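You operate a simulated robot arm through the tools that you are given. There is no shell and no other tool.

You are at the controls of a simulated robot arm. One attempt, no reset.

JOB
Put a blue mark on the sow card, then file it in drawer one.
Fine: use the blue pen, back where it lay on the sowing bench; card inside, drawer shut. Set down upright: blue pen. Where these are worked on the way, their far stop is far enough and under half their travel is too little: drawer one. A coat counts when it lies all over at full strength: go over it till it gets no stronger.

The check looks at the end state, three seconds after you hand in, the way a careful person would. Anything else that was tipped, shoved, dropped, spilled or broken makes it a failure.

ROBOT AND FRAMES
A 7-joint arm with a two-finger parallel gripper, fixed in place. Base frame: the origin is at the foot of the arm, x ahead of it, y to its left, z up; the work surface is at about z = 800. Lengths are in mm, angles in degrees, forces in N, time in s.
With the tool pointing down near the work surface it reaches from about 360 to 860 mm from the base axis. Its first joint turns from -166.0 to 166.0 degrees. Payload 3.43 kg.
Tool frame: the origin (TCP) lies between the finger pads and is the grasp point; the fingertips stand 34 mm ahead of it; z points along the fingers, y is the line along which they close. The gripper opens to 128 mm. The fingers are 24 mm wide and 12 mm thick; the gripper's body (48 by 130 mm) begins 96 mm behind the TCP.
Orientation is that of the tool frame in the base frame, as a unit quaternion [w, x, y, z]. With the fingers straight down and closing along the base's y, the tool's x points along the base's -x, its y along +y and its z along -z.

CONTROLS
- The arm moves only by the tool send_rows. Its argument "commands" is a list of rows, each a list of 2 entries, a list of its own where there are three numbers: the shift along the tool's x, y, z in units of 500 mm (1.0 is 500 mm), then the turn, a rotation vector about the tool's x, y, z in units of 45 degrees (1.0 is 45 degrees). In form: [[[tx, ty, tz], [wx, wy, wz]], ...]. A call has 1 to 20 rows; each row is the pose to reach, as a shift and turn from the pose commanded when the call began, along the tool's axes at that moment. "claw" is the finger opening in mm, from 0 to 128, set as the call begins (left out, the last holds). A call with a number of a shift or a turn outside -1 to 1 is refused whole. Each row takes 0.2 s and may step no farther than 50 mm and 8.6 degrees from the row before; otherwise, or with a gripper value out of range, the whole call is refused. A pose out of reach is approached as far as the arm can. The call stops where the force on the tool passes 40 N (or 10 N more than at its start, if that is more) or the arm is blocked; 0.2 s more then pass. The fingers move at their own pace (about 153 mm/s each) and stop on an object; they squeeze with about 22 N. The grip force told is the motor's: it shows also when the fingers shut on nothing. Time passes only in rows, and 0.2 s behind the last, so rows that repeat a pose let the fingers close. It gives the time, the measured TCP pose, the force on the tool (base axes), the opening and the grip force at its end, in the units of the frame above (readings bear some noise), with the torque about the TCP (base axes, N m) and any sound that the robot's microphone picked up, and new pictures: "show" is both (left out), scene, wrist or none.
- Cameras (640 x 400 px; columns grow to the right, rows downward): "scene" is fixed at [42.3, -506.8, 1543.9]; the picture's right is [0.60, -0.80, 0.00], its down [-0.44, -0.33, -0.83] and it looks along [0.66, 0.50, -0.56] (base axes); focal length 352 px, centre (320, 200). "wrist" rides on the gripper at [76, -11, -160] in the tool frame; the picture's right is [0.15, 0.99, 0.00], its down [-0.88, 0.13, -0.46] and it looks along [-0.45, 0.07, 0.89] (tool axes); focal length 234 px, centre (320, 200). There is no depth. A picture from a camera that has moved, and an enlarged one, comes with that camera's place and axes in the base frame and with its lens. The place of the scene camera against the robot may be out by one fixed shift of up to 25 mm in any direction.
- zoom(camera, box): a new picture of the part [left, top, right, bottom] of that camera's present view, enlarged. The clock stands still meanwhile.
- hand_in(): hands the job in; it is judged then, once.

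Places have to be worked out from the pictures, the camera data and where the tool is seen. Open the gripper and draw the arm clear of the work before you hand the job in, unless the task says otherwise.

The tools are called after "Call:" by a JSON object that holds its "name" and its "arguments". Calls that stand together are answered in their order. send_rows: Moves the arm, as the interface text tells. Its arguments: {"type":"object","properties":{"commands":{"type":"array","items":{"type":"array"}},"claw":{"type":"number"},"show":{"type":"string","enum":["both","scene","wrist","none"]}},"required":["commands"]} The other tools are called the same way: zoom (camera, box) takes an enlarged picture of a part of a camera's view; hand_in () hands the job in.

At the start:

```text
time: 0.0
position: [540.6, 350.2, 1211.0]
tool_rot: [0.0, 0.0, 1.0, 0.0]
contact_force: [0.3, -0.2, -0.1]
ft_torque: [0.02, -0.03, -0.04]
opening: 128.1
finger_force: 0.1
```

scene: 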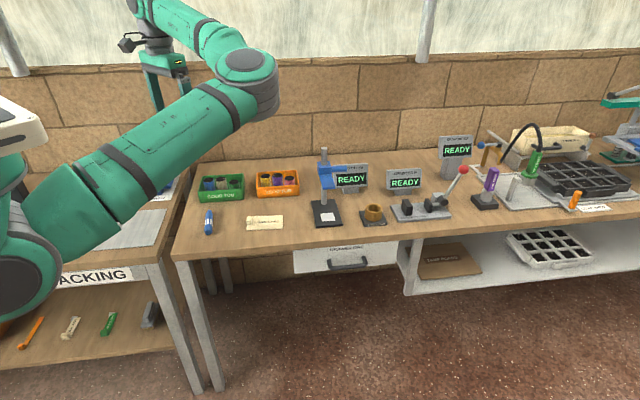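
wrist: 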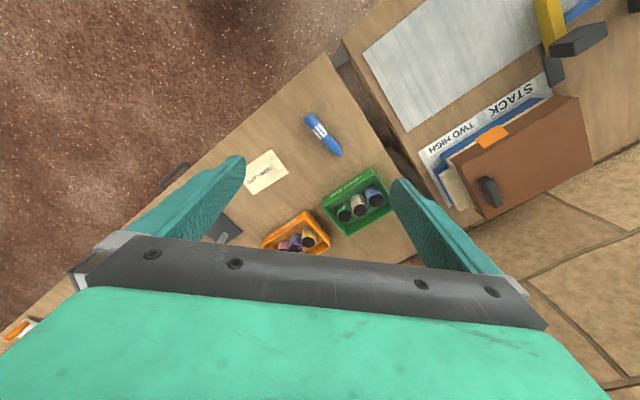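

I'll start by looking more closely at the bench, where I can see a blue pen, a card and a drawer under the bench.

Call:
{"name": "zoom", "arguments": {"camera": "scene", "box": [180, 150, 340, 250]}}

Call:
{"name": "zoom", "arguments": {"camera": "scene", "box": [270, 170, 430, 290]}}

Call:
{"name": "zoom", "arguments": {"camera": "wrist", "box": [220, 90, 420, 260]}}

Call:
{"name": "zoom", "arguments": {"camera": "scene", "box": [420, 100, 640, 240]}}

```text
4.00 times, centred on (260, 200) of scene
camera zoom: at [42.3, -506.8, 1543.9], right [0.6, -0.8, 0.0], down [-0.44, -0.33, -0.83], along [0.66, 0.5, -0.56], focal length 1409 px, centre (560, 200)
```

zoom: 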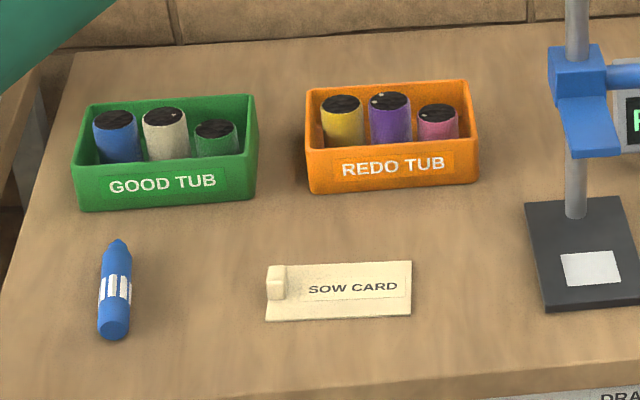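

```text
3.33 times, centred on (350, 230) of scene
camera zoom: at [42.3, -506.8, 1543.9], right [0.6, -0.8, 0.0], down [-0.44, -0.33, -0.83], along [0.66, 0.5, -0.56], focal length 1174 px, centre (220, 100)
```

zoom: 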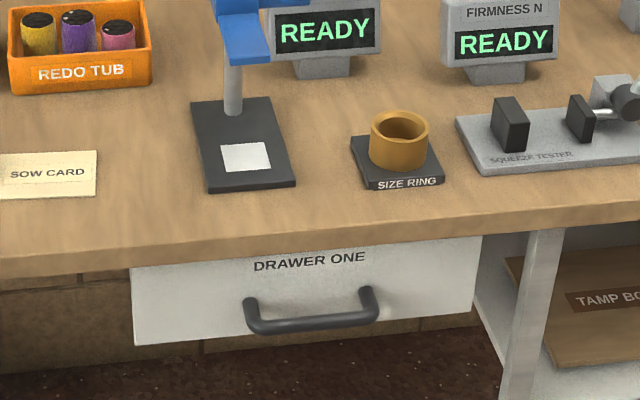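

```text
2.35 times, centred on (320, 175) of wrist
camera zoom: at [463.5, 337.8, 1371.4], right [-0.15, 0.99, 0.0], down [0.88, 0.13, 0.46], along [0.45, 0.07, -0.89], focal length 551 px, centre (320, 259)
```

zoom: 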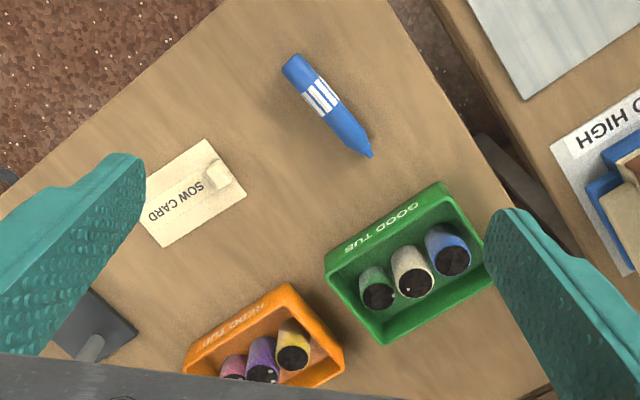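

```text
2.86 times, centred on (530, 170) of scene
camera zoom: at [42.3, -506.8, 1543.9], right [0.6, -0.8, 0.0], down [-0.44, -0.33, -0.83], along [0.66, 0.5, -0.56], focal length 1006 px, centre (-280, 286)
```

zoom: 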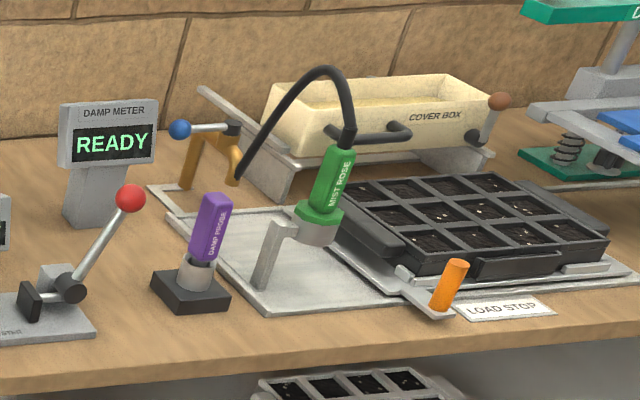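

Next I'm taking tighter views of the pen, the card and the items on the lower shelves, to settle how the pen lies and which surface of the card takes the mark.

Call:
{"name": "zoom", "arguments": {"camera": "scene", "box": [195, 200, 225, 240]}}

Call:
{"name": "zoom", "arguments": {"camera": "scene", "box": [240, 205, 290, 236]}}

Call:
{"name": "zoom", "arguments": {"camera": "scene", "box": [0, 260, 180, 370]}}

Call:
{"name": "zoom", "arguments": {"camera": "wrist", "box": [235, 105, 355, 200]}}

Call:
{"name": "zoom", "arguments": {"camera": "wrist", "box": [340, 0, 640, 220]}}

```text
10.00 times, centred on (210, 220) of scene
camera zoom: at [42.3, -506.8, 1543.9], right [0.6, -0.8, 0.0], down [-0.44, -0.33, -0.83], along [0.66, 0.5, -0.56], focal length 3522 px, centre (1420, 0)
```

zoom: 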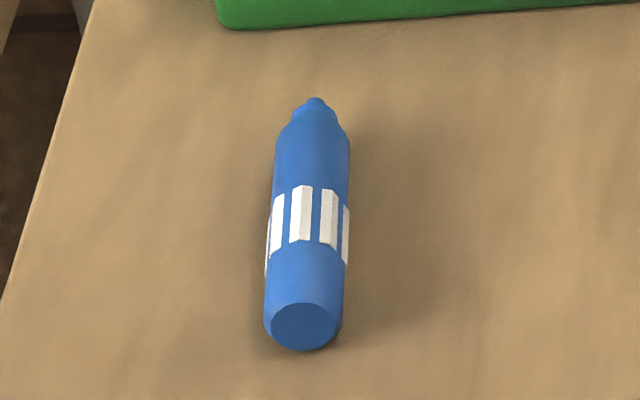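

```text
12.80 times, centred on (265, 220) of scene
camera zoom: at [42.3, -506.8, 1543.9], right [0.6, -0.8, 0.0], down [-0.44, -0.33, -0.83], along [0.66, 0.5, -0.56], focal length 4508 px, centre (1024, -62)
```

zoom: 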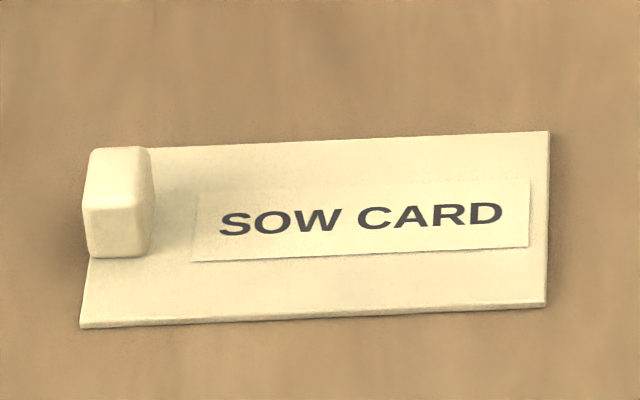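

```text
3.56 times, centred on (90, 315) of scene
camera zoom: at [42.3, -506.8, 1543.9], right [0.6, -0.8, 0.0], down [-0.44, -0.33, -0.83], along [0.66, 0.5, -0.56], focal length 1252 px, centre (1138, -209)
```

zoom: 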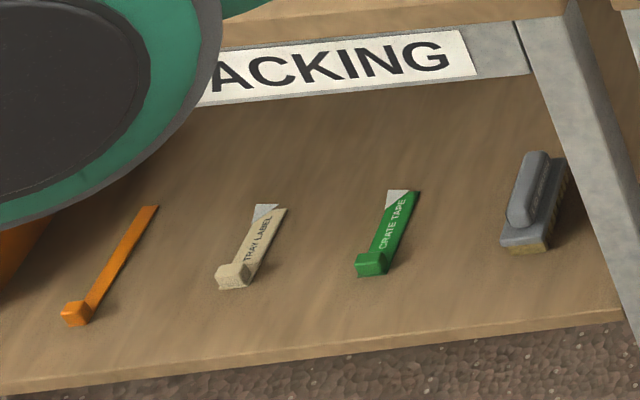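

```text
4.21 times, centred on (295, 152) of wrist
camera zoom: at [463.5, 337.8, 1371.4], right [-0.15, 0.99, 0.0], down [0.88, 0.13, 0.46], along [0.45, 0.07, -0.89], focal length 986 px, centre (425, 400)
```

zoom: 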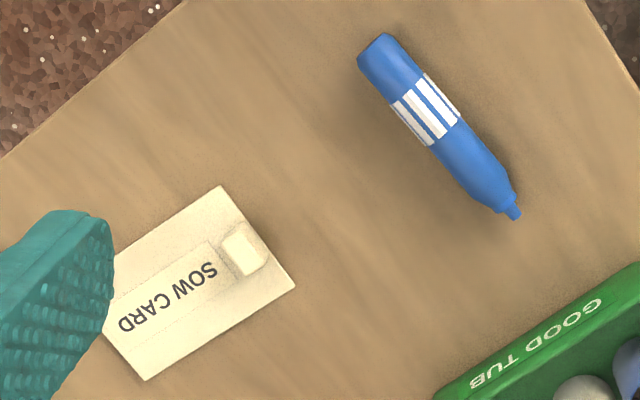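

```text
1.82 times, centred on (490, 110) of wrist
camera zoom: at [463.5, 337.8, 1371.4], right [-0.15, 0.99, 0.0], down [0.88, 0.13, 0.46], along [0.45, 0.07, -0.89], focal length 426 px, centre (11, 364)
```

zoom: 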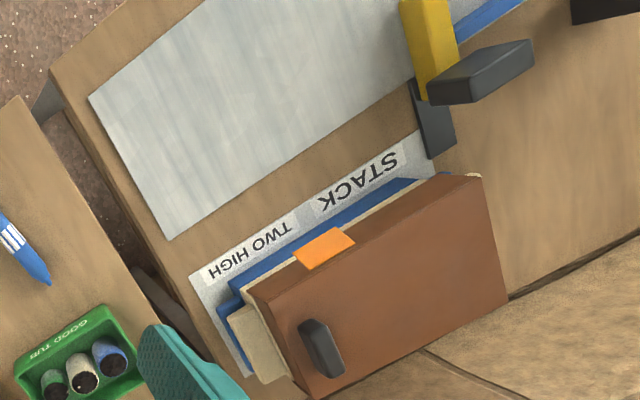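

The pen lies flat on the bench with its butt near (541, 321) and its tip near (619, 414). That puts its axis about 50° from base x, with a diameter of about 25 mm. I'll move to a viewing height above it while turning the tool 45° towards that axis.

Call:
{"name": "send_rows", "arguments": {"commands": [[[-0.0094, 0.0027, 0.0603], [0, 0, -0.1429]], [[-0.0187, 0.0054, 0.1206], [0, 0, -0.2857]], [[-0.0281, 0.0081, 0.1809], [0, 0, -0.4286]], [[-0.0375, 0.0109, 0.2411], [0, 0, -0.5714]], [[-0.0469, 0.0136, 0.3014], [0, 0, -0.7143]], [[-0.0562, 0.0163, 0.3617], [0, 0, -0.8571]], [[-0.0656, 0.019, 0.422], [0, 0, -1.0]], [[-0.0656, 0.019, 0.422], [0, 0, -1.0]]], "show": "both"}}

```text
time: 1.8
position: [573.7, 359.5, 999.7]
tool_rot: [0.0, -0.382, 0.924, 0.0]
contact_force: [0.7, -0.8, 0.0]
ft_torque: [0.01, -0.02, -0.02]
opening: 128.1
finger_force: 0.1
camera wrist: at [527.1, 297.2, 1159.1], right [-0.8, 0.6, 0.0], down [0.53, 0.72, 0.46], along [0.27, 0.37, -0.89], focal length 234 px, centre (320, 200)
```

scene: 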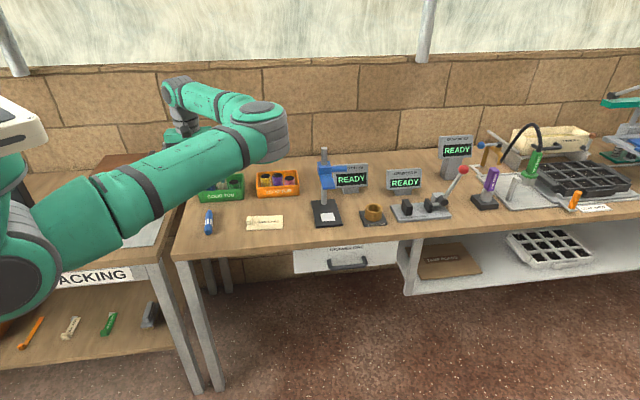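
wrist: 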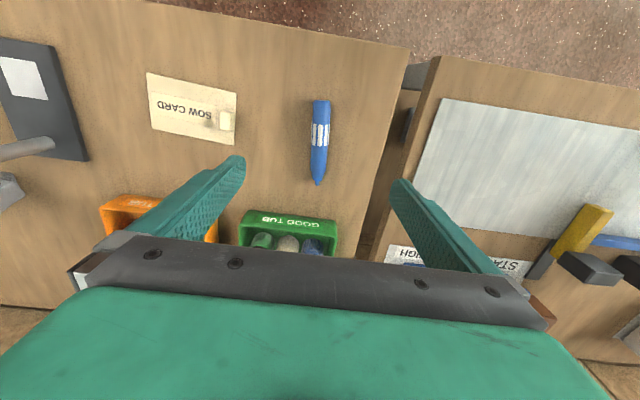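

The tool is above the pen and the pen is in full view. I'll zoom the wrist camera on the pen and the card to fix the geometry.

Call:
{"name": "zoom", "arguments": {"camera": "wrist", "box": [280, 90, 360, 195]}}

Call:
{"name": "zoom", "arguments": {"camera": "wrist", "box": [130, 60, 260, 160]}}

```text
3.81 times, centred on (320, 142) of wrist
camera zoom: at [527.1, 297.2, 1159.1], right [-0.8, 0.6, 0.0], down [0.53, 0.72, 0.46], along [0.27, 0.37, -0.89], focal length 892 px, centre (320, 419)
```

zoom: 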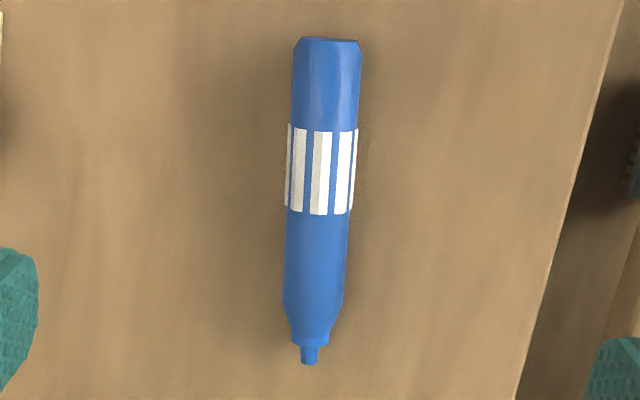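

```text
4.00 times, centred on (195, 110) of wrist
camera zoom: at [527.1, 297.2, 1159.1], right [-0.8, 0.6, 0.0], down [0.53, 0.72, 0.46], along [0.27, 0.37, -0.89], focal length 937 px, centre (820, 560)
```

zoom: 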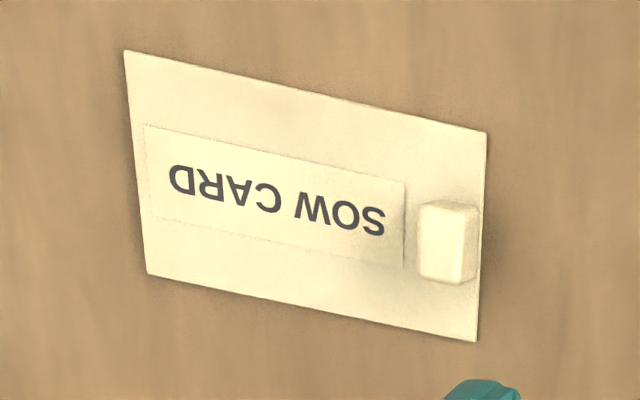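

The pen's butt is about (541, 320) and its tip about (620, 415), so the axis is at 50.1° and about 812 high. I'll narrow the fingers to 60 mm, align the yaw, and come down over the pen's middle at (576, 363).

Call:
{"name": "send_rows", "arguments": {"commands": [[[-0.002, 0, 0.08], [0, 0, -0.03]], [[-0.004, 0, 0.16], [0, 0, -0.06]], [[-0.006, 0, 0.22], [0, 0, -0.09]], [[-0.0082, 0.0003, 0.26], [0, 0, -0.113]], [[-0.0082, 0.0003, 0.28], [0, 0, -0.113]], [[-0.0082, 0.0003, 0.28], [0, 0, -0.113]]], "claw": 60, "show": "both"}}

```text
time: 3.2
position: [575.5, 361.8, 860.3]
tool_rot: [0.0, -0.423, 0.906, 0.001]
contact_force: [-0.3, -0.3, -0.4]
ft_torque: [-0.02, -0.02, 0.01]
opening: 60.1
finger_force: 0.1
camera wrist: at [534.9, 296.0, 1020.6], right [-0.85, 0.52, 0.0], down [0.47, 0.76, 0.46], along [0.24, 0.39, -0.89], focal length 234 px, centre (320, 200)
```

scene: 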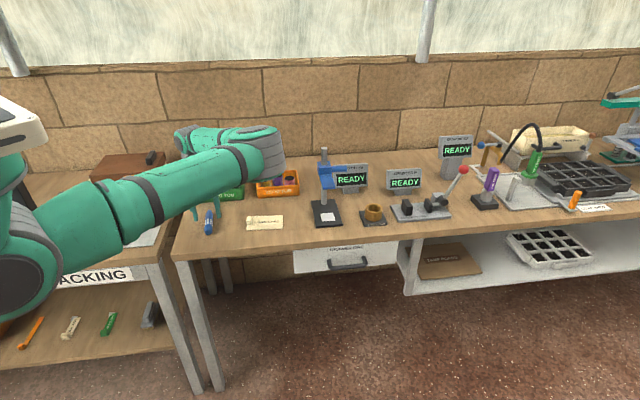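
wrist: 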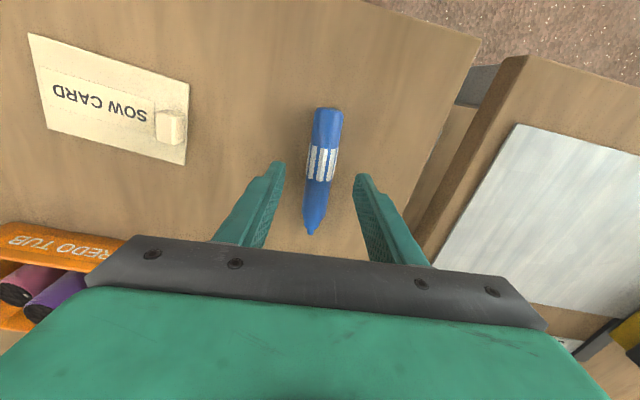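

The predicted positions for the pen's ends match the image, so the fingers are aligned with it. I'll go down the last 22 mm so the fingertips stop just above the bench.

Call:
{"name": "send_rows", "arguments": {"commands": [[[0, 0, 0.016], [0, 0, 0]], [[0, 0, 0.03], [0, 0, 0]], [[0, 0, 0.044], [0, 0, 0]], [[0, 0, 0.044], [0, 0, 0]]], "show": "wrist"}}

```text
time: 4.2
position: [575.0, 362.5, 838.8]
tool_rot: [0.0, -0.424, 0.906, -0.001]
contact_force: [0.5, 0.2, -0.4]
ft_torque: [0.0, 0.01, -0.01]
opening: 59.9
finger_force: 0.2
camera wrist: at [534.7, 296.1, 998.6], right [-0.85, 0.52, 0.0], down [0.47, 0.76, 0.46], along [0.24, 0.39, -0.89], focal length 234 px, centre (320, 200)
```

wrist: 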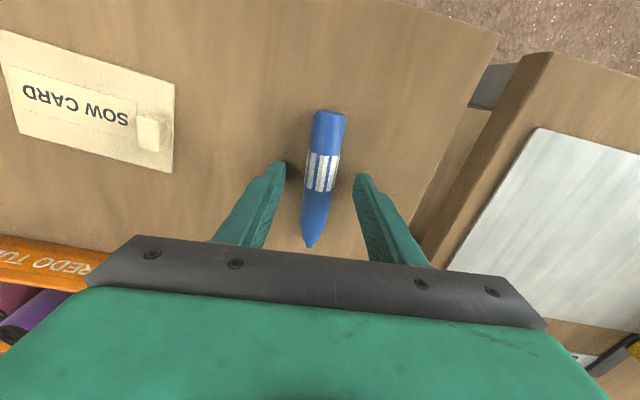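

No contact so far, and the pen is centred between the fingers at finger height. I'll close the fingers and hold for a few rows.

Call:
{"name": "send_rows", "arguments": {"commands": [[[0, 0, 0], [0, 0, 0]], [[0, 0, 0], [0, 0, 0]], [[0, 0, 0], [0, 0, 0]], [[0, 0, 0], [0, 0, 0]]], "claw": 10, "show": "both"}}

Call:
{"name": "zoom", "arguments": {"camera": "wrist", "box": [240, 80, 400, 260]}}

```text
time: 5.2
position: [574.1, 362.8, 837.8]
tool_rot: [0.001, -0.423, 0.906, 0.0]
contact_force: [-0.2, -0.3, -0.2]
ft_torque: [-0.03, 0.0, -0.01]
opening: 23.6
finger_force: 21.8
camera wrist: at [534.7, 296.1, 998.7], right [-0.85, 0.52, 0.0], down [0.47, 0.76, 0.46], along [0.24, 0.39, -0.89], focal length 234 px, centre (320, 200)
```

scene: 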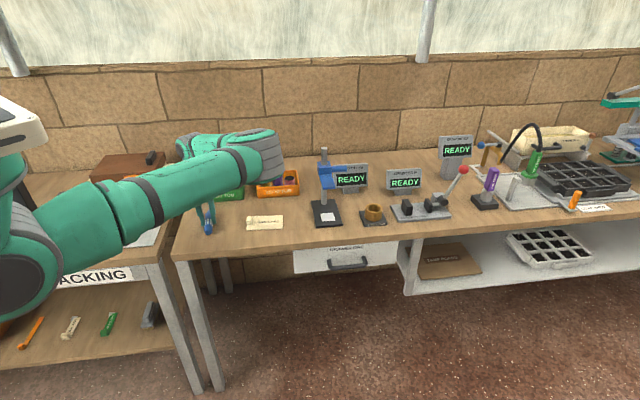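
wrist: 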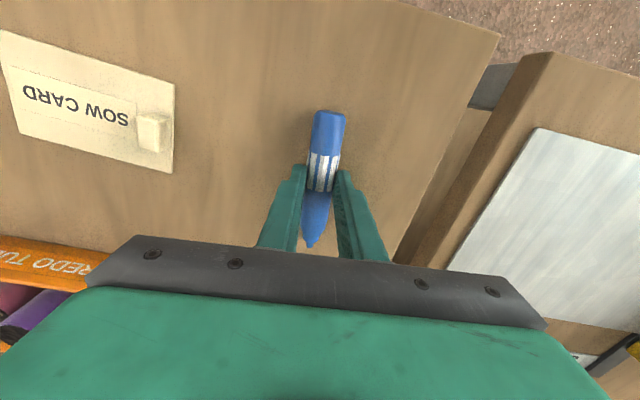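

```text
2.22 times, centred on (320, 170) of wrist
camera zoom: at [534.7, 296.1, 998.7], right [-0.85, 0.52, 0.0], down [0.47, 0.76, 0.46], along [0.24, 0.39, -0.89], focal length 520 px, centre (320, 267)
```

zoom: 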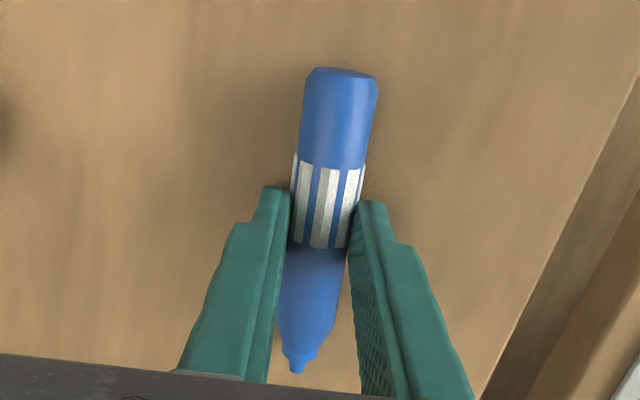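

The pen is held, with an opening of 23.6 mm and 22 N. Before carrying it over, I'll look at the arm's shape and the tall stand, so the arm's links don't hit anything.

Call:
{"name": "zoom", "arguments": {"camera": "scene", "box": [0, 90, 360, 320]}}

Call:
{"name": "zoom", "arguments": {"camera": "scene", "box": [290, 130, 480, 240]}}

```text
1.74 times, centred on (180, 205) of scene
camera zoom: at [42.3, -506.8, 1543.9], right [0.6, -0.8, 0.0], down [-0.44, -0.33, -0.83], along [0.66, 0.5, -0.56], focal length 613 px, centre (564, 191)
```

zoom: 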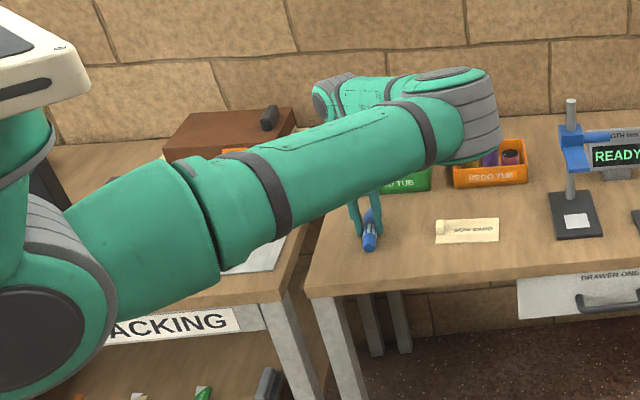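

```text
3.37 times, centred on (385, 185) of scene
camera zoom: at [42.3, -506.8, 1543.9], right [0.6, -0.8, 0.0], down [-0.44, -0.33, -0.83], along [0.66, 0.5, -0.56], focal length 1186 px, centre (101, 250)
```

zoom: 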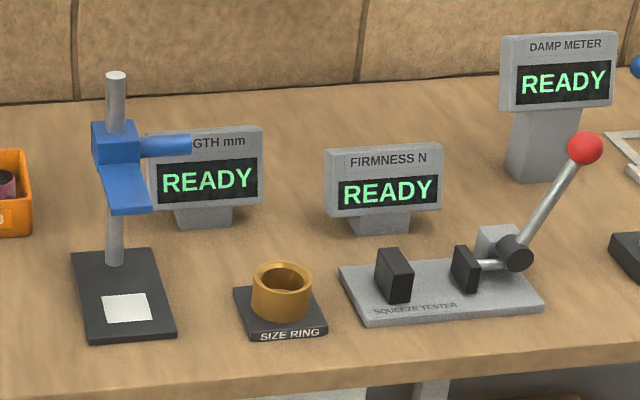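

The forearm reaches over the bench from the left, and the stand lies to the right of the card. I'll lift the pen straight up and turn the tool 90° here, in free space on the left, so that during marking the gripper leans left, away from the stand.

Call:
{"name": "send_rows", "arguments": {"commands": [[[0, 0, -0.02], [0, 0, 0]], [[0, 0, -0.08], [0, 0, 0]], [[0, 0, -0.16], [0, 0, 0]], [[0, 0, -0.24], [0, 0, -0.1]], [[0, 0, -0.28], [0, 0, -0.25]], [[0, 0, -0.28], [0, 0, -0.4]], [[0, 0, -0.28], [0, 0, -0.55]], [[0, 0, -0.28], [0, 0, -0.7]], [[0, 0, -0.28], [0, 0, -0.85]], [[0, 0, -0.28], [0, 0, -1.0]], [[0, 0, -0.28], [0, 0, -1.0]]], "show": "both"}}

```text
time: 7.6
position: [575.5, 362.1, 979.4]
tool_rot: [0.0, -0.607, 0.795, 0.0]
contact_force: [0.0, 0.1, 0.5]
ft_torque: [0.0, 0.0, 0.01]
opening: 23.8
finger_force: 21.5
out of reach, approached as far as the arm can: row 8, 9, 10, 11
camera wrist: at [566.2, 285.5, 1138.5], right [-0.99, 0.12, 0.0], down [0.11, 0.88, 0.46], along [0.05, 0.45, -0.89], focal length 234 px, centre (320, 200)
```

scene: 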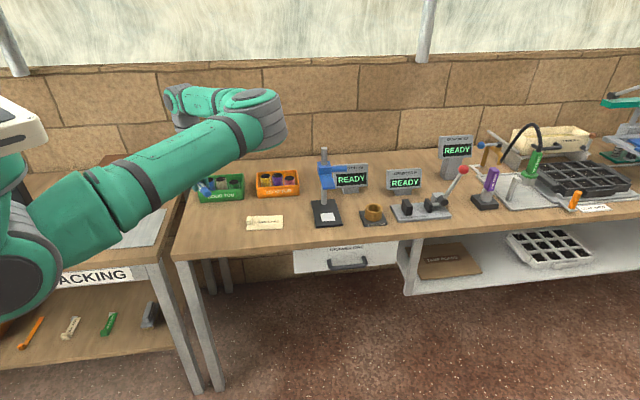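
wrist: 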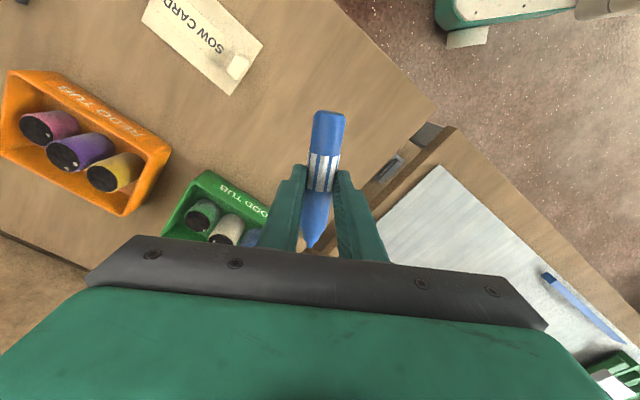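

Turning that way ran into the last joint's limit at about 255°, so I'll rotate the other way. The aim is to have the pen tip pointing back towards the base, which gives a natural outward reach when tilted. I'll undo the 45° first and check the reading.

Call:
{"name": "send_rows", "arguments": {"commands": [[[0, 0, 0], [0, 0, 0.16]], [[0, 0, 0], [0, 0, 0.33]], [[0, 0, 0], [0, 0, 0.5]], [[0, 0, 0], [0, 0, 0.67]], [[0, 0, 0], [0, 0, 0.84]], [[0, 0, 0], [0, 0, 1.0]], [[0, 0, 0], [0, 0, 1.0]]], "show": "none"}}

```text
time: 9.2
position: [576.1, 362.1, 977.8]
tool_rot: [0.0, -0.256, 0.967, -0.001]
contact_force: [-0.3, 0.3, -0.1]
ft_torque: [0.01, 0.04, -0.02]
opening: 23.7
finger_force: 22.4
```

The yaw now reads 209.7°, so the commanded pose had been clipped at the joint limit. I'll keep rotating in place towards 50°.

Call:
{"name": "send_rows", "arguments": {"commands": [[[0, 0, 0], [0, 0, 0.16]], [[0, 0, 0], [0, 0, 0.33]], [[0, 0, 0], [0, 0, 0.5]], [[0, 0, 0], [0, 0, 0.67]], [[0, 0, 0], [0, 0, 0.84]], [[0, 0, 0], [0, 0, 1.0]]], "show": "none"}}

Call:
{"name": "send_rows", "arguments": {"commands": [[[0, 0, 0], [0, 0, 0.16]], [[0, 0, 0], [0, 0, 0.33]], [[0, 0, 0], [0, 0, 0.5]], [[0, 0, 0], [0, 0, 0.67]], [[0, 0, 0], [0, 0, 0.84]], [[0, 0, 0], [0, 0, 1.0]]], "show": "both"}}

```text
time: 10.6
position: [574.8, 361.2, 978.3]
tool_rot: [0.0, 0.133, 0.991, 0.0]
contact_force: [-0.1, -0.6, -0.4]
ft_torque: [0.02, 0.03, 0.02]
opening: 23.8
finger_force: 21.8
```

```text
time: 12.0
position: [575.6, 361.7, 978.1]
tool_rot: [0.0, 0.502, 0.865, 0.0]
contact_force: [0.8, -0.8, -0.7]
ft_torque: [0.0, 0.03, -0.03]
opening: 23.9
finger_force: 21.6
camera wrist: at [527.8, 421.6, 1138.3], right [0.79, 0.62, 0.0], down [0.55, -0.7, 0.46], along [0.28, -0.36, -0.89], focal length 234 px, centre (320, 200)
```

scene: 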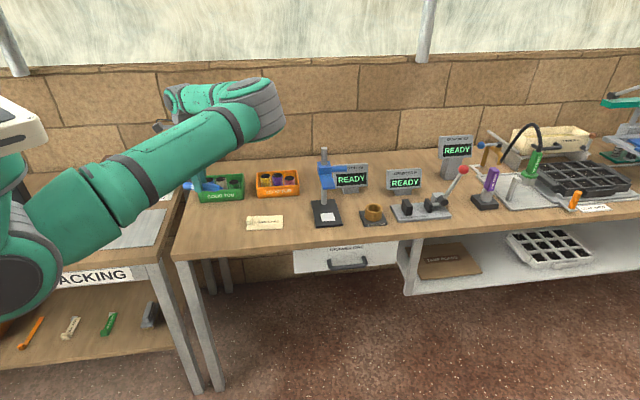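
wrist: 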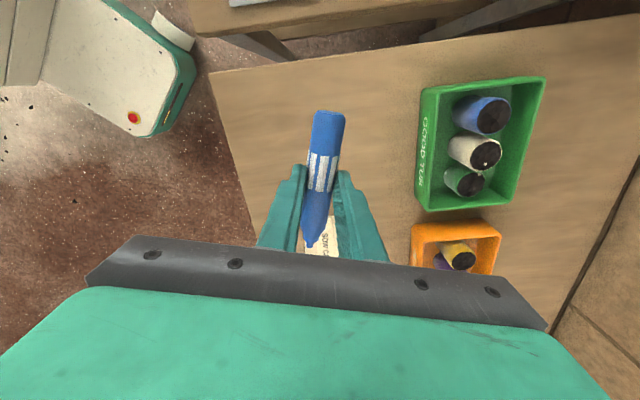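

The yaw is now 119.7°. I'll turn on to about 41.6°, which lines the tool up with the card's edges, still in place over the left end of the bench.

Call:
{"name": "send_rows", "arguments": {"commands": [[[0, 0, 0], [0, 0, 0.16]], [[0, 0, 0], [0, 0, 0.33]], [[0, 0, 0], [0, 0, 0.5]], [[0, 0, 0], [0, 0, 0.67]], [[0, 0, 0], [0, 0, 0.84]], [[0, 0, 0], [0, 0, 1.0]]], "show": "none"}}

Call:
{"name": "send_rows", "arguments": {"commands": [[[0, 0, 0], [0, 0, 0.15]], [[0, 0, 0], [0, 0, 0.3]], [[0, 0, 0], [0, 0, 0.45]], [[0, 0, 0], [0, 0, 0.6]], [[0, 0, 0], [0, 0, 0.735]], [[0, 0, 0], [0, 0, 0.735]]], "show": "both"}}

```text
time: 13.4
position: [575.5, 361.1, 978.3]
tool_rot: [0.001, 0.795, 0.607, 0.0]
contact_force: [-0.3, -0.3, -0.1]
ft_torque: [0.0, 0.02, 0.02]
opening: 23.6
finger_force: 22.2
```

```text
time: 14.8
position: [575.0, 362.4, 978.0]
tool_rot: [0.0, 0.935, 0.356, 0.001]
contact_force: [0.4, 0.3, -0.4]
ft_torque: [0.0, -0.01, -0.04]
opening: 23.7
finger_force: 22.4
camera wrist: at [624.2, 420.6, 1138.2], right [0.77, -0.64, 0.0], down [-0.57, -0.68, 0.46], along [-0.29, -0.35, -0.89], focal length 234 px, centre (320, 200)
```

scene: 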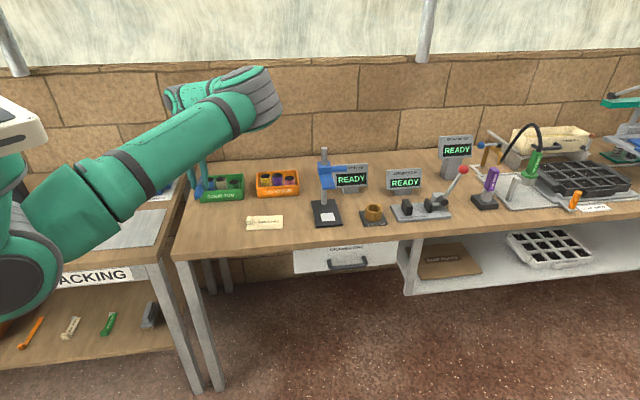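
wrist: 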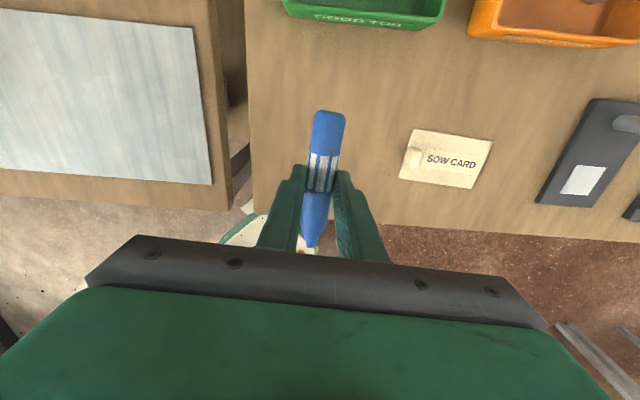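

The yaw is now 41.7°, square with the card. I'll tilt the tool 40° so the pen tip points down, still in open space.

Call:
{"name": "send_rows", "arguments": {"commands": [[[0, 0, 0], [0, 0.16, 0]], [[0, 0, 0], [0, 0.32, 0]], [[0, 0, 0], [0, 0.48, 0]], [[0, 0, 0], [0, 0.64, 0]], [[0, 0, 0], [0, 0.8, 0]], [[0, 0, 0], [0, 0.889, 0]], [[0, 0, 0], [0, 0.889, 0]]], "show": "both"}}

```text
time: 16.4
position: [575.2, 361.7, 978.3]
tool_rot: [-0.122, 0.878, 0.334, 0.32]
contact_force: [0.5, 0.2, -0.1]
ft_torque: [-0.02, -0.01, -0.01]
opening: 23.7
finger_force: 22.2
camera wrist: at [534.3, 339.7, 1149.8], right [0.74, -0.66, 0.09], down [-0.64, -0.74, -0.22], along [0.21, 0.1, -0.97], focal length 234 px, centre (320, 200)
```

scene: 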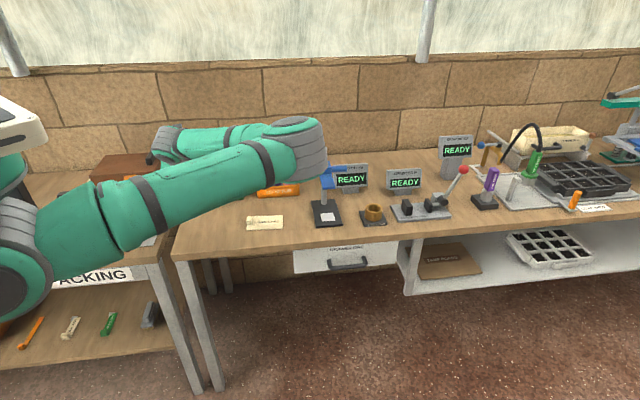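
wrist: 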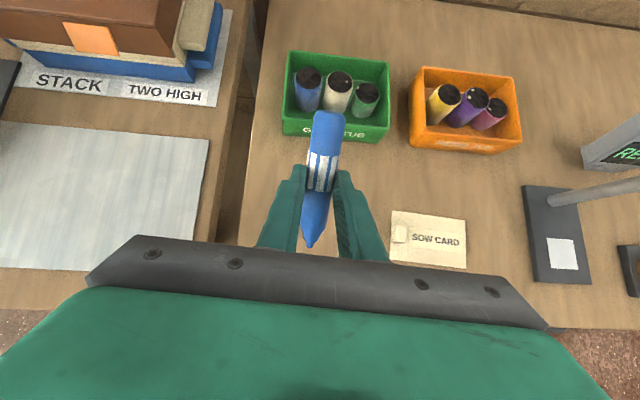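

The tilt is good and the tip is clear below the fingers. I'll translate to the right so the tip hangs about 27 mm above the card's centre, near (698, 222).

Call:
{"name": "send_rows", "arguments": {"commands": [[[-0.0092, 0.0621, 0.0289], [0, 0, 0]], [[-0.0184, 0.1243, 0.0578], [0, 0, 0]], [[-0.0276, 0.1864, 0.0867], [0, 0, 0]], [[-0.0368, 0.2485, 0.1156], [0, 0, 0]], [[-0.046, 0.3107, 0.1445], [0, 0, 0]], [[-0.0552, 0.3728, 0.1734], [0, 0, 0]], [[-0.0552, 0.3728, 0.1734], [0, 0, 0]]], "show": "both"}}

Call:
{"name": "zoom", "arguments": {"camera": "scene", "box": [210, 170, 330, 250]}}

Call:
{"name": "zoom", "arguments": {"camera": "wrist", "box": [230, 100, 410, 270]}}

```text
time: 18.0
position: [725.1, 245.4, 893.9]
tool_rot: [-0.122, 0.878, 0.335, 0.32]
contact_force: [-0.2, 0.1, -0.2]
ft_torque: [0.01, -0.01, 0.05]
opening: 24.0
finger_force: 21.9
camera wrist: at [684.3, 223.5, 1064.9], right [0.74, -0.66, 0.09], down [-0.64, -0.74, -0.22], along [0.21, 0.1, -0.97], focal length 234 px, centre (320, 200)
```

scene: 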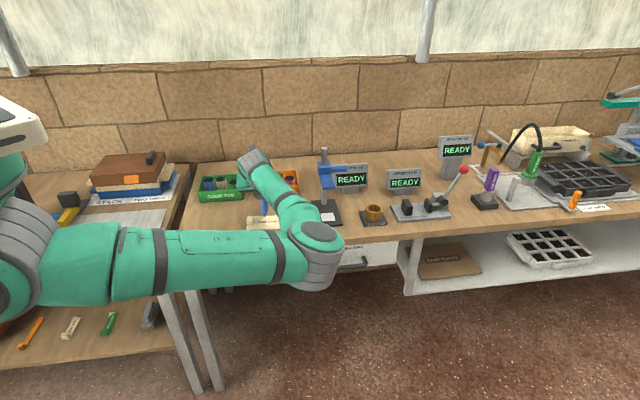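
wrist: 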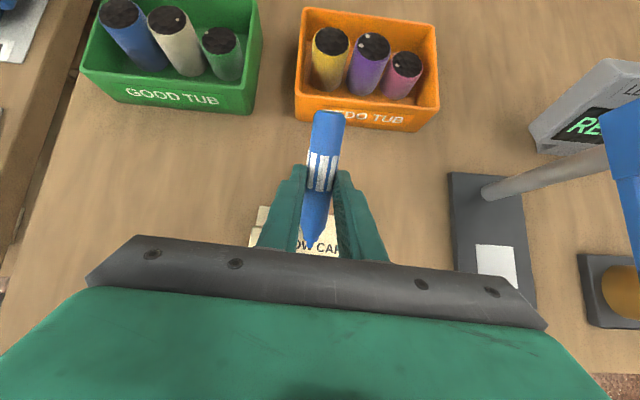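

```text
5.00 times, centred on (270, 210) of scene
camera zoom: at [42.3, -506.8, 1543.9], right [0.6, -0.8, 0.0], down [-0.44, -0.33, -0.83], along [0.66, 0.5, -0.56], focal length 1761 px, centre (570, 150)
```

zoom: 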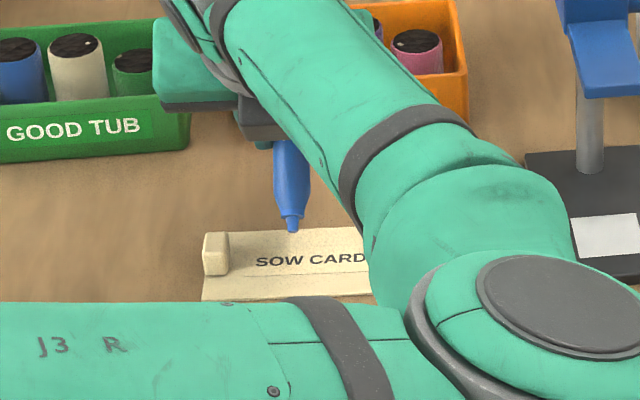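

```text
2.35 times, centred on (320, 185) of wrist
camera zoom: at [684.3, 223.5, 1064.9], right [0.74, -0.66, 0.09], down [-0.64, -0.74, -0.22], along [0.21, 0.1, -0.97], focal length 551 px, centre (320, 235)
```

zoom: 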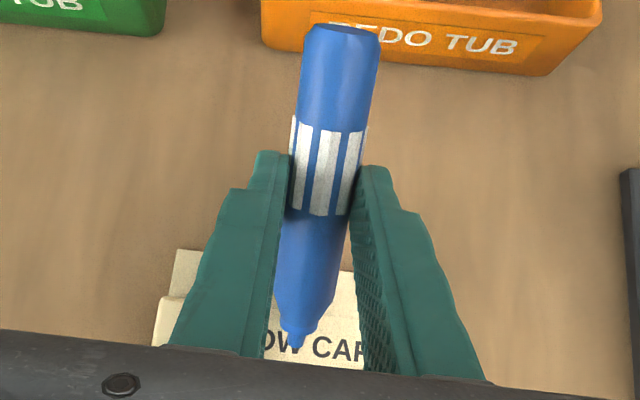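

The tip is about 26 mm above the card and near its middle, which matches both cameras. I'll lower it in stages, finishing in 1 mm steps, and watch for force.

Call:
{"name": "send_rows", "arguments": {"commands": [[[-0.0129, 0, 0.0153], [0, 0, 0]], [[-0.0257, 0, 0.0306], [0, 0, 0]], [[-0.0283, 0, 0.0337], [0, 0, 0]], [[-0.0296, 0, 0.0352], [0, 0, 0]], [[-0.0309, 0, 0.0368], [0, 0, 0]], [[-0.0309, 0, 0.0368], [0, 0, 0]]], "show": "scene"}}

Call:
{"name": "zoom", "arguments": {"camera": "scene", "box": [235, 190, 295, 235]}}

Call:
{"name": "zoom", "arguments": {"camera": "wrist", "box": [240, 180, 400, 270]}}

```text
time: 19.4
position: [725.6, 245.9, 870.9]
tool_rot: [-0.122, 0.878, 0.335, 0.32]
contact_force: [0.1, -0.1, 6.3]
ft_torque: [-0.16, 0.14, 0.02]
opening: 23.9
finger_force: 22.5
```

scene: 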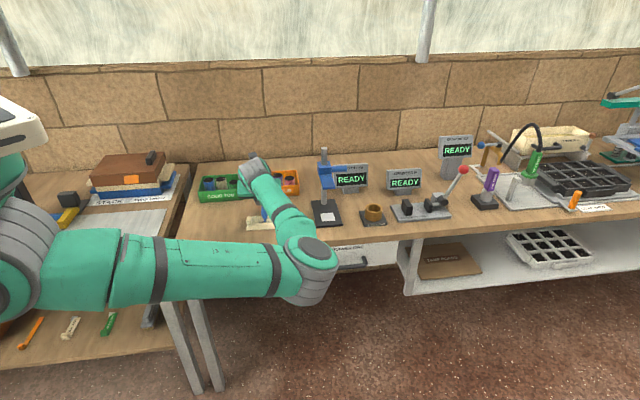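

```text
8.89 times, centred on (265, 212) of scene
camera zoom: at [42.3, -506.8, 1543.9], right [0.6, -0.8, 0.0], down [-0.44, -0.33, -0.83], along [0.66, 0.5, -0.56], focal length 3131 px, centre (809, 89)
```

zoom: 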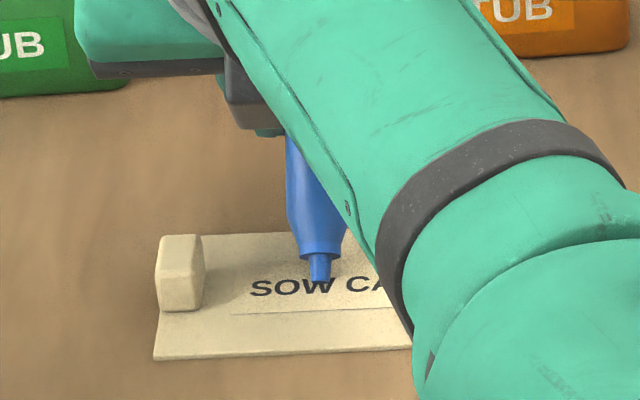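

```text
4.00 times, centred on (320, 225) of wrist
camera zoom: at [683.9, 223.8, 1042.0], right [0.74, -0.66, 0.09], down [-0.64, -0.74, -0.22], along [0.21, 0.1, -0.97], focal length 937 px, centre (320, 100)
```

zoom: 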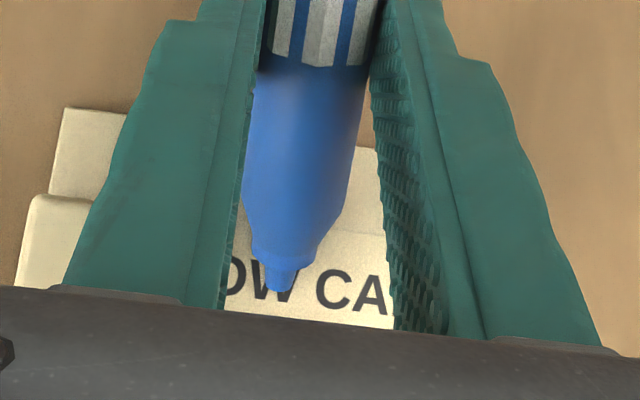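

The tip is touching the card with about 6 N. I'll ease up a hair and stroke along the card's long axis to see how the mark lays down.

Call:
{"name": "send_rows", "arguments": {"commands": [[[0.0006, 0.01, -0.0008], [0, 0, 0]], [[0.0006, 0.02, -0.0008], [0, 0, 0]], [[0.0006, 0.03, -0.0008], [0, 0, 0]], [[0.0006, 0.015, -0.0008], [0, 0, 0]], [[0.0006, 0.0, -0.0008], [0, 0, 0]], [[0.0006, -0.015, -0.0008], [0, 0, 0]], [[0.0006, -0.03, -0.0008], [0, 0, 0]], [[0.0006, -0.03, -0.0008], [0, 0, 0]]], "show": "both"}}

Call:
{"name": "zoom", "arguments": {"camera": "scene", "box": [235, 190, 295, 235]}}

Call:
{"name": "zoom", "arguments": {"camera": "wrist", "box": [240, 180, 400, 270]}}

```text
time: 21.2
position: [714.8, 257.3, 870.0]
tool_rot: [-0.122, 0.878, 0.335, 0.32]
contact_force: [0.2, -0.3, 3.4]
ft_torque: [-0.11, 0.07, 0.0]
opening: 23.9
finger_force: 22.1
camera wrist: at [674.2, 235.0, 1042.1], right [0.74, -0.66, 0.09], down [-0.64, -0.74, -0.22], along [0.21, 0.1, -0.97], focal length 234 px, centre (320, 200)
```

scene: 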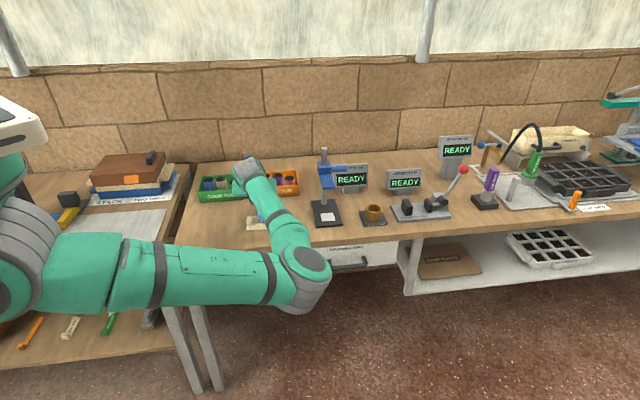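
wrist: 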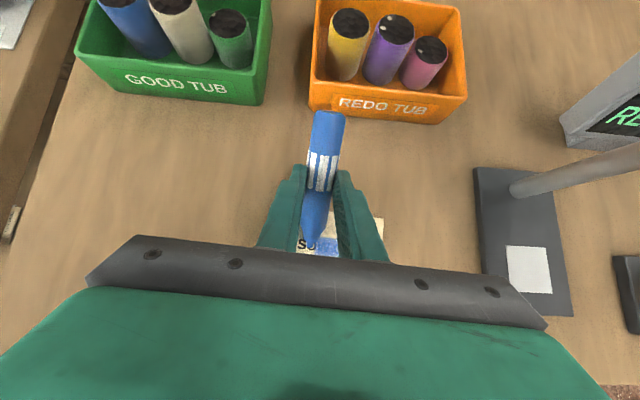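

```text
8.89 times, centred on (265, 212) of scene
camera zoom: at [42.3, -506.8, 1543.9], right [0.6, -0.8, 0.0], down [-0.44, -0.33, -0.83], along [0.66, 0.5, -0.56], focal length 3131 px, centre (809, 89)
```

zoom: 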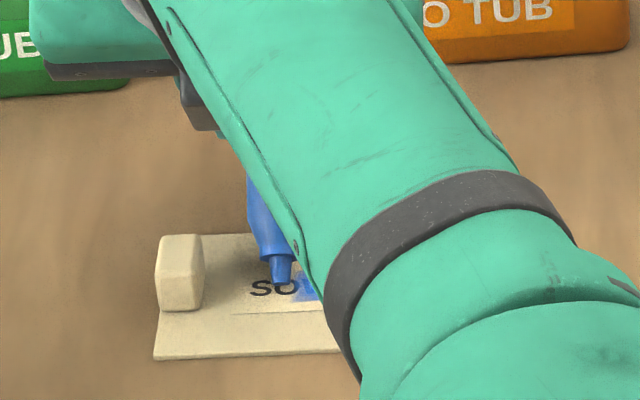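

```text
4.00 times, centred on (320, 225) of wrist
camera zoom: at [674.2, 235.0, 1042.1], right [0.74, -0.66, 0.09], down [-0.64, -0.74, -0.22], along [0.21, 0.1, -0.97], focal length 937 px, centre (320, 100)
```

zoom: 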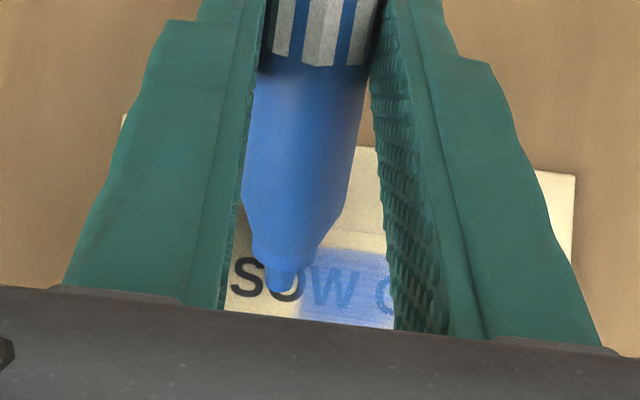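

A blue band appeared where the tip stroked, and it is wider than the tip. I'll lift and shift left to see its shape and the whole card.

Call:
{"name": "send_rows", "arguments": {"commands": [[[0.0257, 0, -0.0306], [0, 0, 0]], [[0.0514, -0.06, -0.0613], [0, 0, 0]], [[0.0514, -0.14, -0.0613], [0, 0, 0]], [[0.0514, -0.22, -0.0613], [0, 0, 0]], [[0.0514, -0.22, -0.0613], [0, 0, 0]]], "show": "both"}}

Call:
{"name": "zoom", "arguments": {"camera": "wrist", "box": [340, 160, 520, 280]}}

Call:
{"name": "zoom", "arguments": {"camera": "scene", "box": [235, 200, 295, 240]}}

```text
time: 22.4
position: [640.7, 339.0, 912.1]
tool_rot: [-0.121, 0.878, 0.334, 0.32]
contact_force: [0.2, 0.3, -0.7]
ft_torque: [-0.02, -0.03, -0.01]
opening: 23.8
finger_force: 21.8
camera wrist: at [599.9, 317.4, 1082.3], right [0.74, -0.66, 0.09], down [-0.64, -0.74, -0.22], along [0.21, 0.1, -0.97], focal length 234 px, centre (320, 200)
```

scene: 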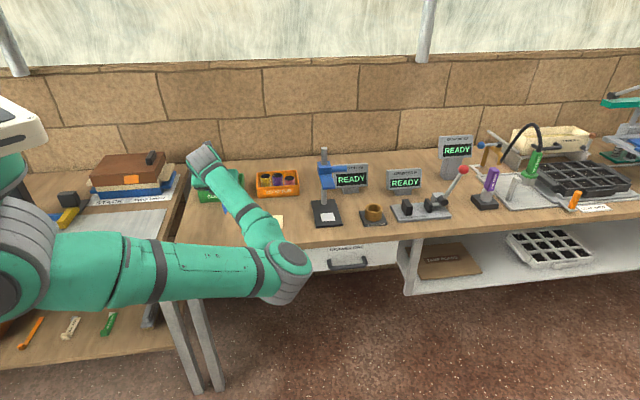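
wrist: 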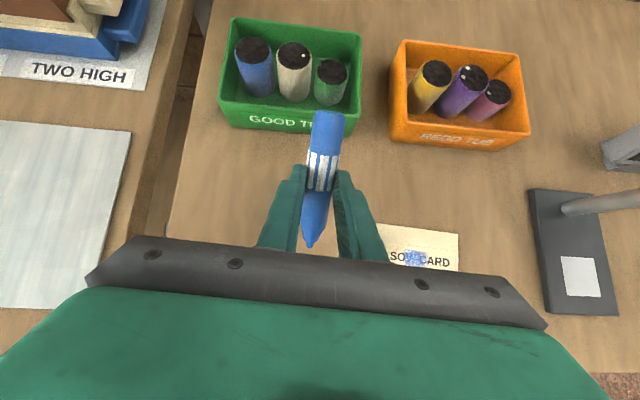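

```text
3.33 times, centred on (430, 220) of wrist
camera zoom: at [599.9, 317.4, 1082.3], right [0.74, -0.66, 0.09], down [-0.64, -0.74, -0.22], along [0.21, 0.1, -0.97], focal length 781 px, centre (-47, 133)
```

zoom: 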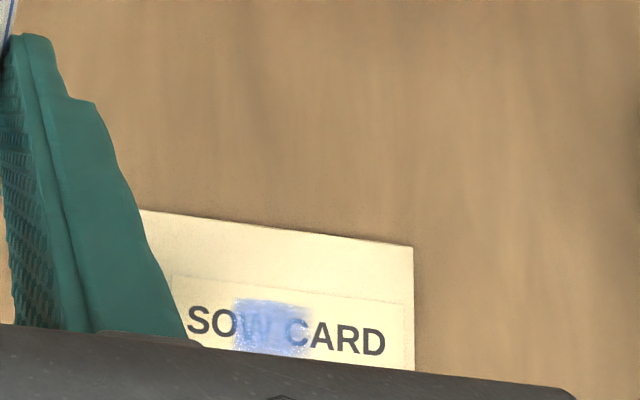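

```text
10.00 times, centred on (265, 220) of scene
camera zoom: at [42.3, -506.8, 1543.9], right [0.6, -0.8, 0.0], down [-0.44, -0.33, -0.83], along [0.66, 0.5, -0.56], focal length 3522 px, centre (870, 0)
```

zoom: 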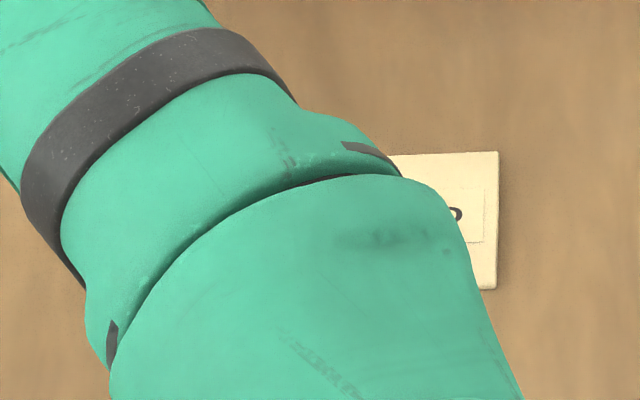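

A blue patch about 28 mm wide is showing around the "W C". The hand hides part of it, so I'll draw back towards the base to bring the whole card into the wrist view.

Call:
{"name": "send_rows", "arguments": {"commands": [[[-0.0613, 0, -0.0514], [0, 0, 0]], [[-0.1226, 0, -0.1028], [0, 0, 0]], [[-0.1226, 0, -0.1028], [0, 0, 0]]], "show": "both"}}

Call:
{"name": "zoom", "arguments": {"camera": "wrist", "box": [330, 130, 490, 240]}}

```text
time: 23.2
position: [581.7, 286.1, 911.4]
tool_rot: [-0.122, 0.878, 0.335, 0.32]
contact_force: [0.6, -0.3, 0.2]
ft_torque: [-0.01, 0.0, 0.0]
opening: 23.8
finger_force: 21.7
camera wrist: at [540.0, 264.1, 1081.7], right [0.74, -0.66, 0.09], down [-0.64, -0.74, -0.22], along [0.21, 0.1, -0.97], focal length 234 px, centre (320, 200)
```

scene: 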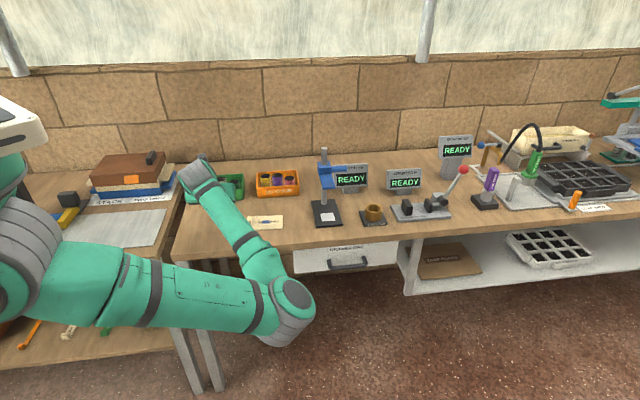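
wrist: 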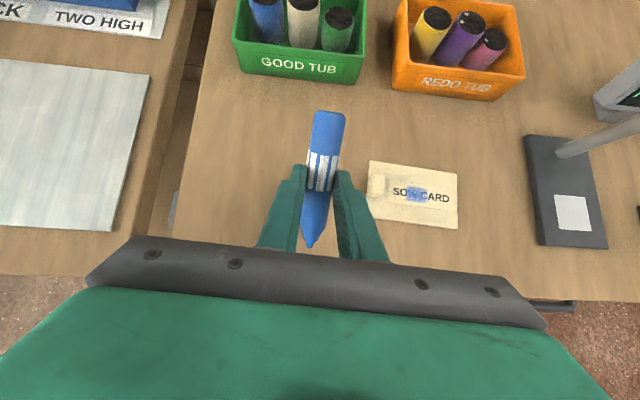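

```text
3.64 times, centred on (410, 185) of wrist
camera zoom: at [540.0, 264.1, 1081.7], right [0.74, -0.66, 0.09], down [-0.64, -0.74, -0.22], along [0.21, 0.1, -0.97], focal length 852 px, centre (-7, 254)
```

zoom: 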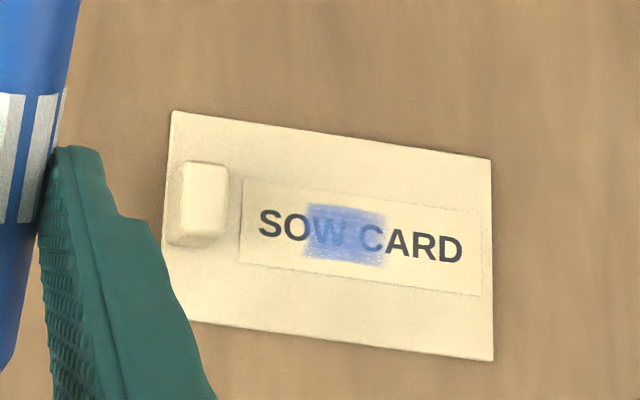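

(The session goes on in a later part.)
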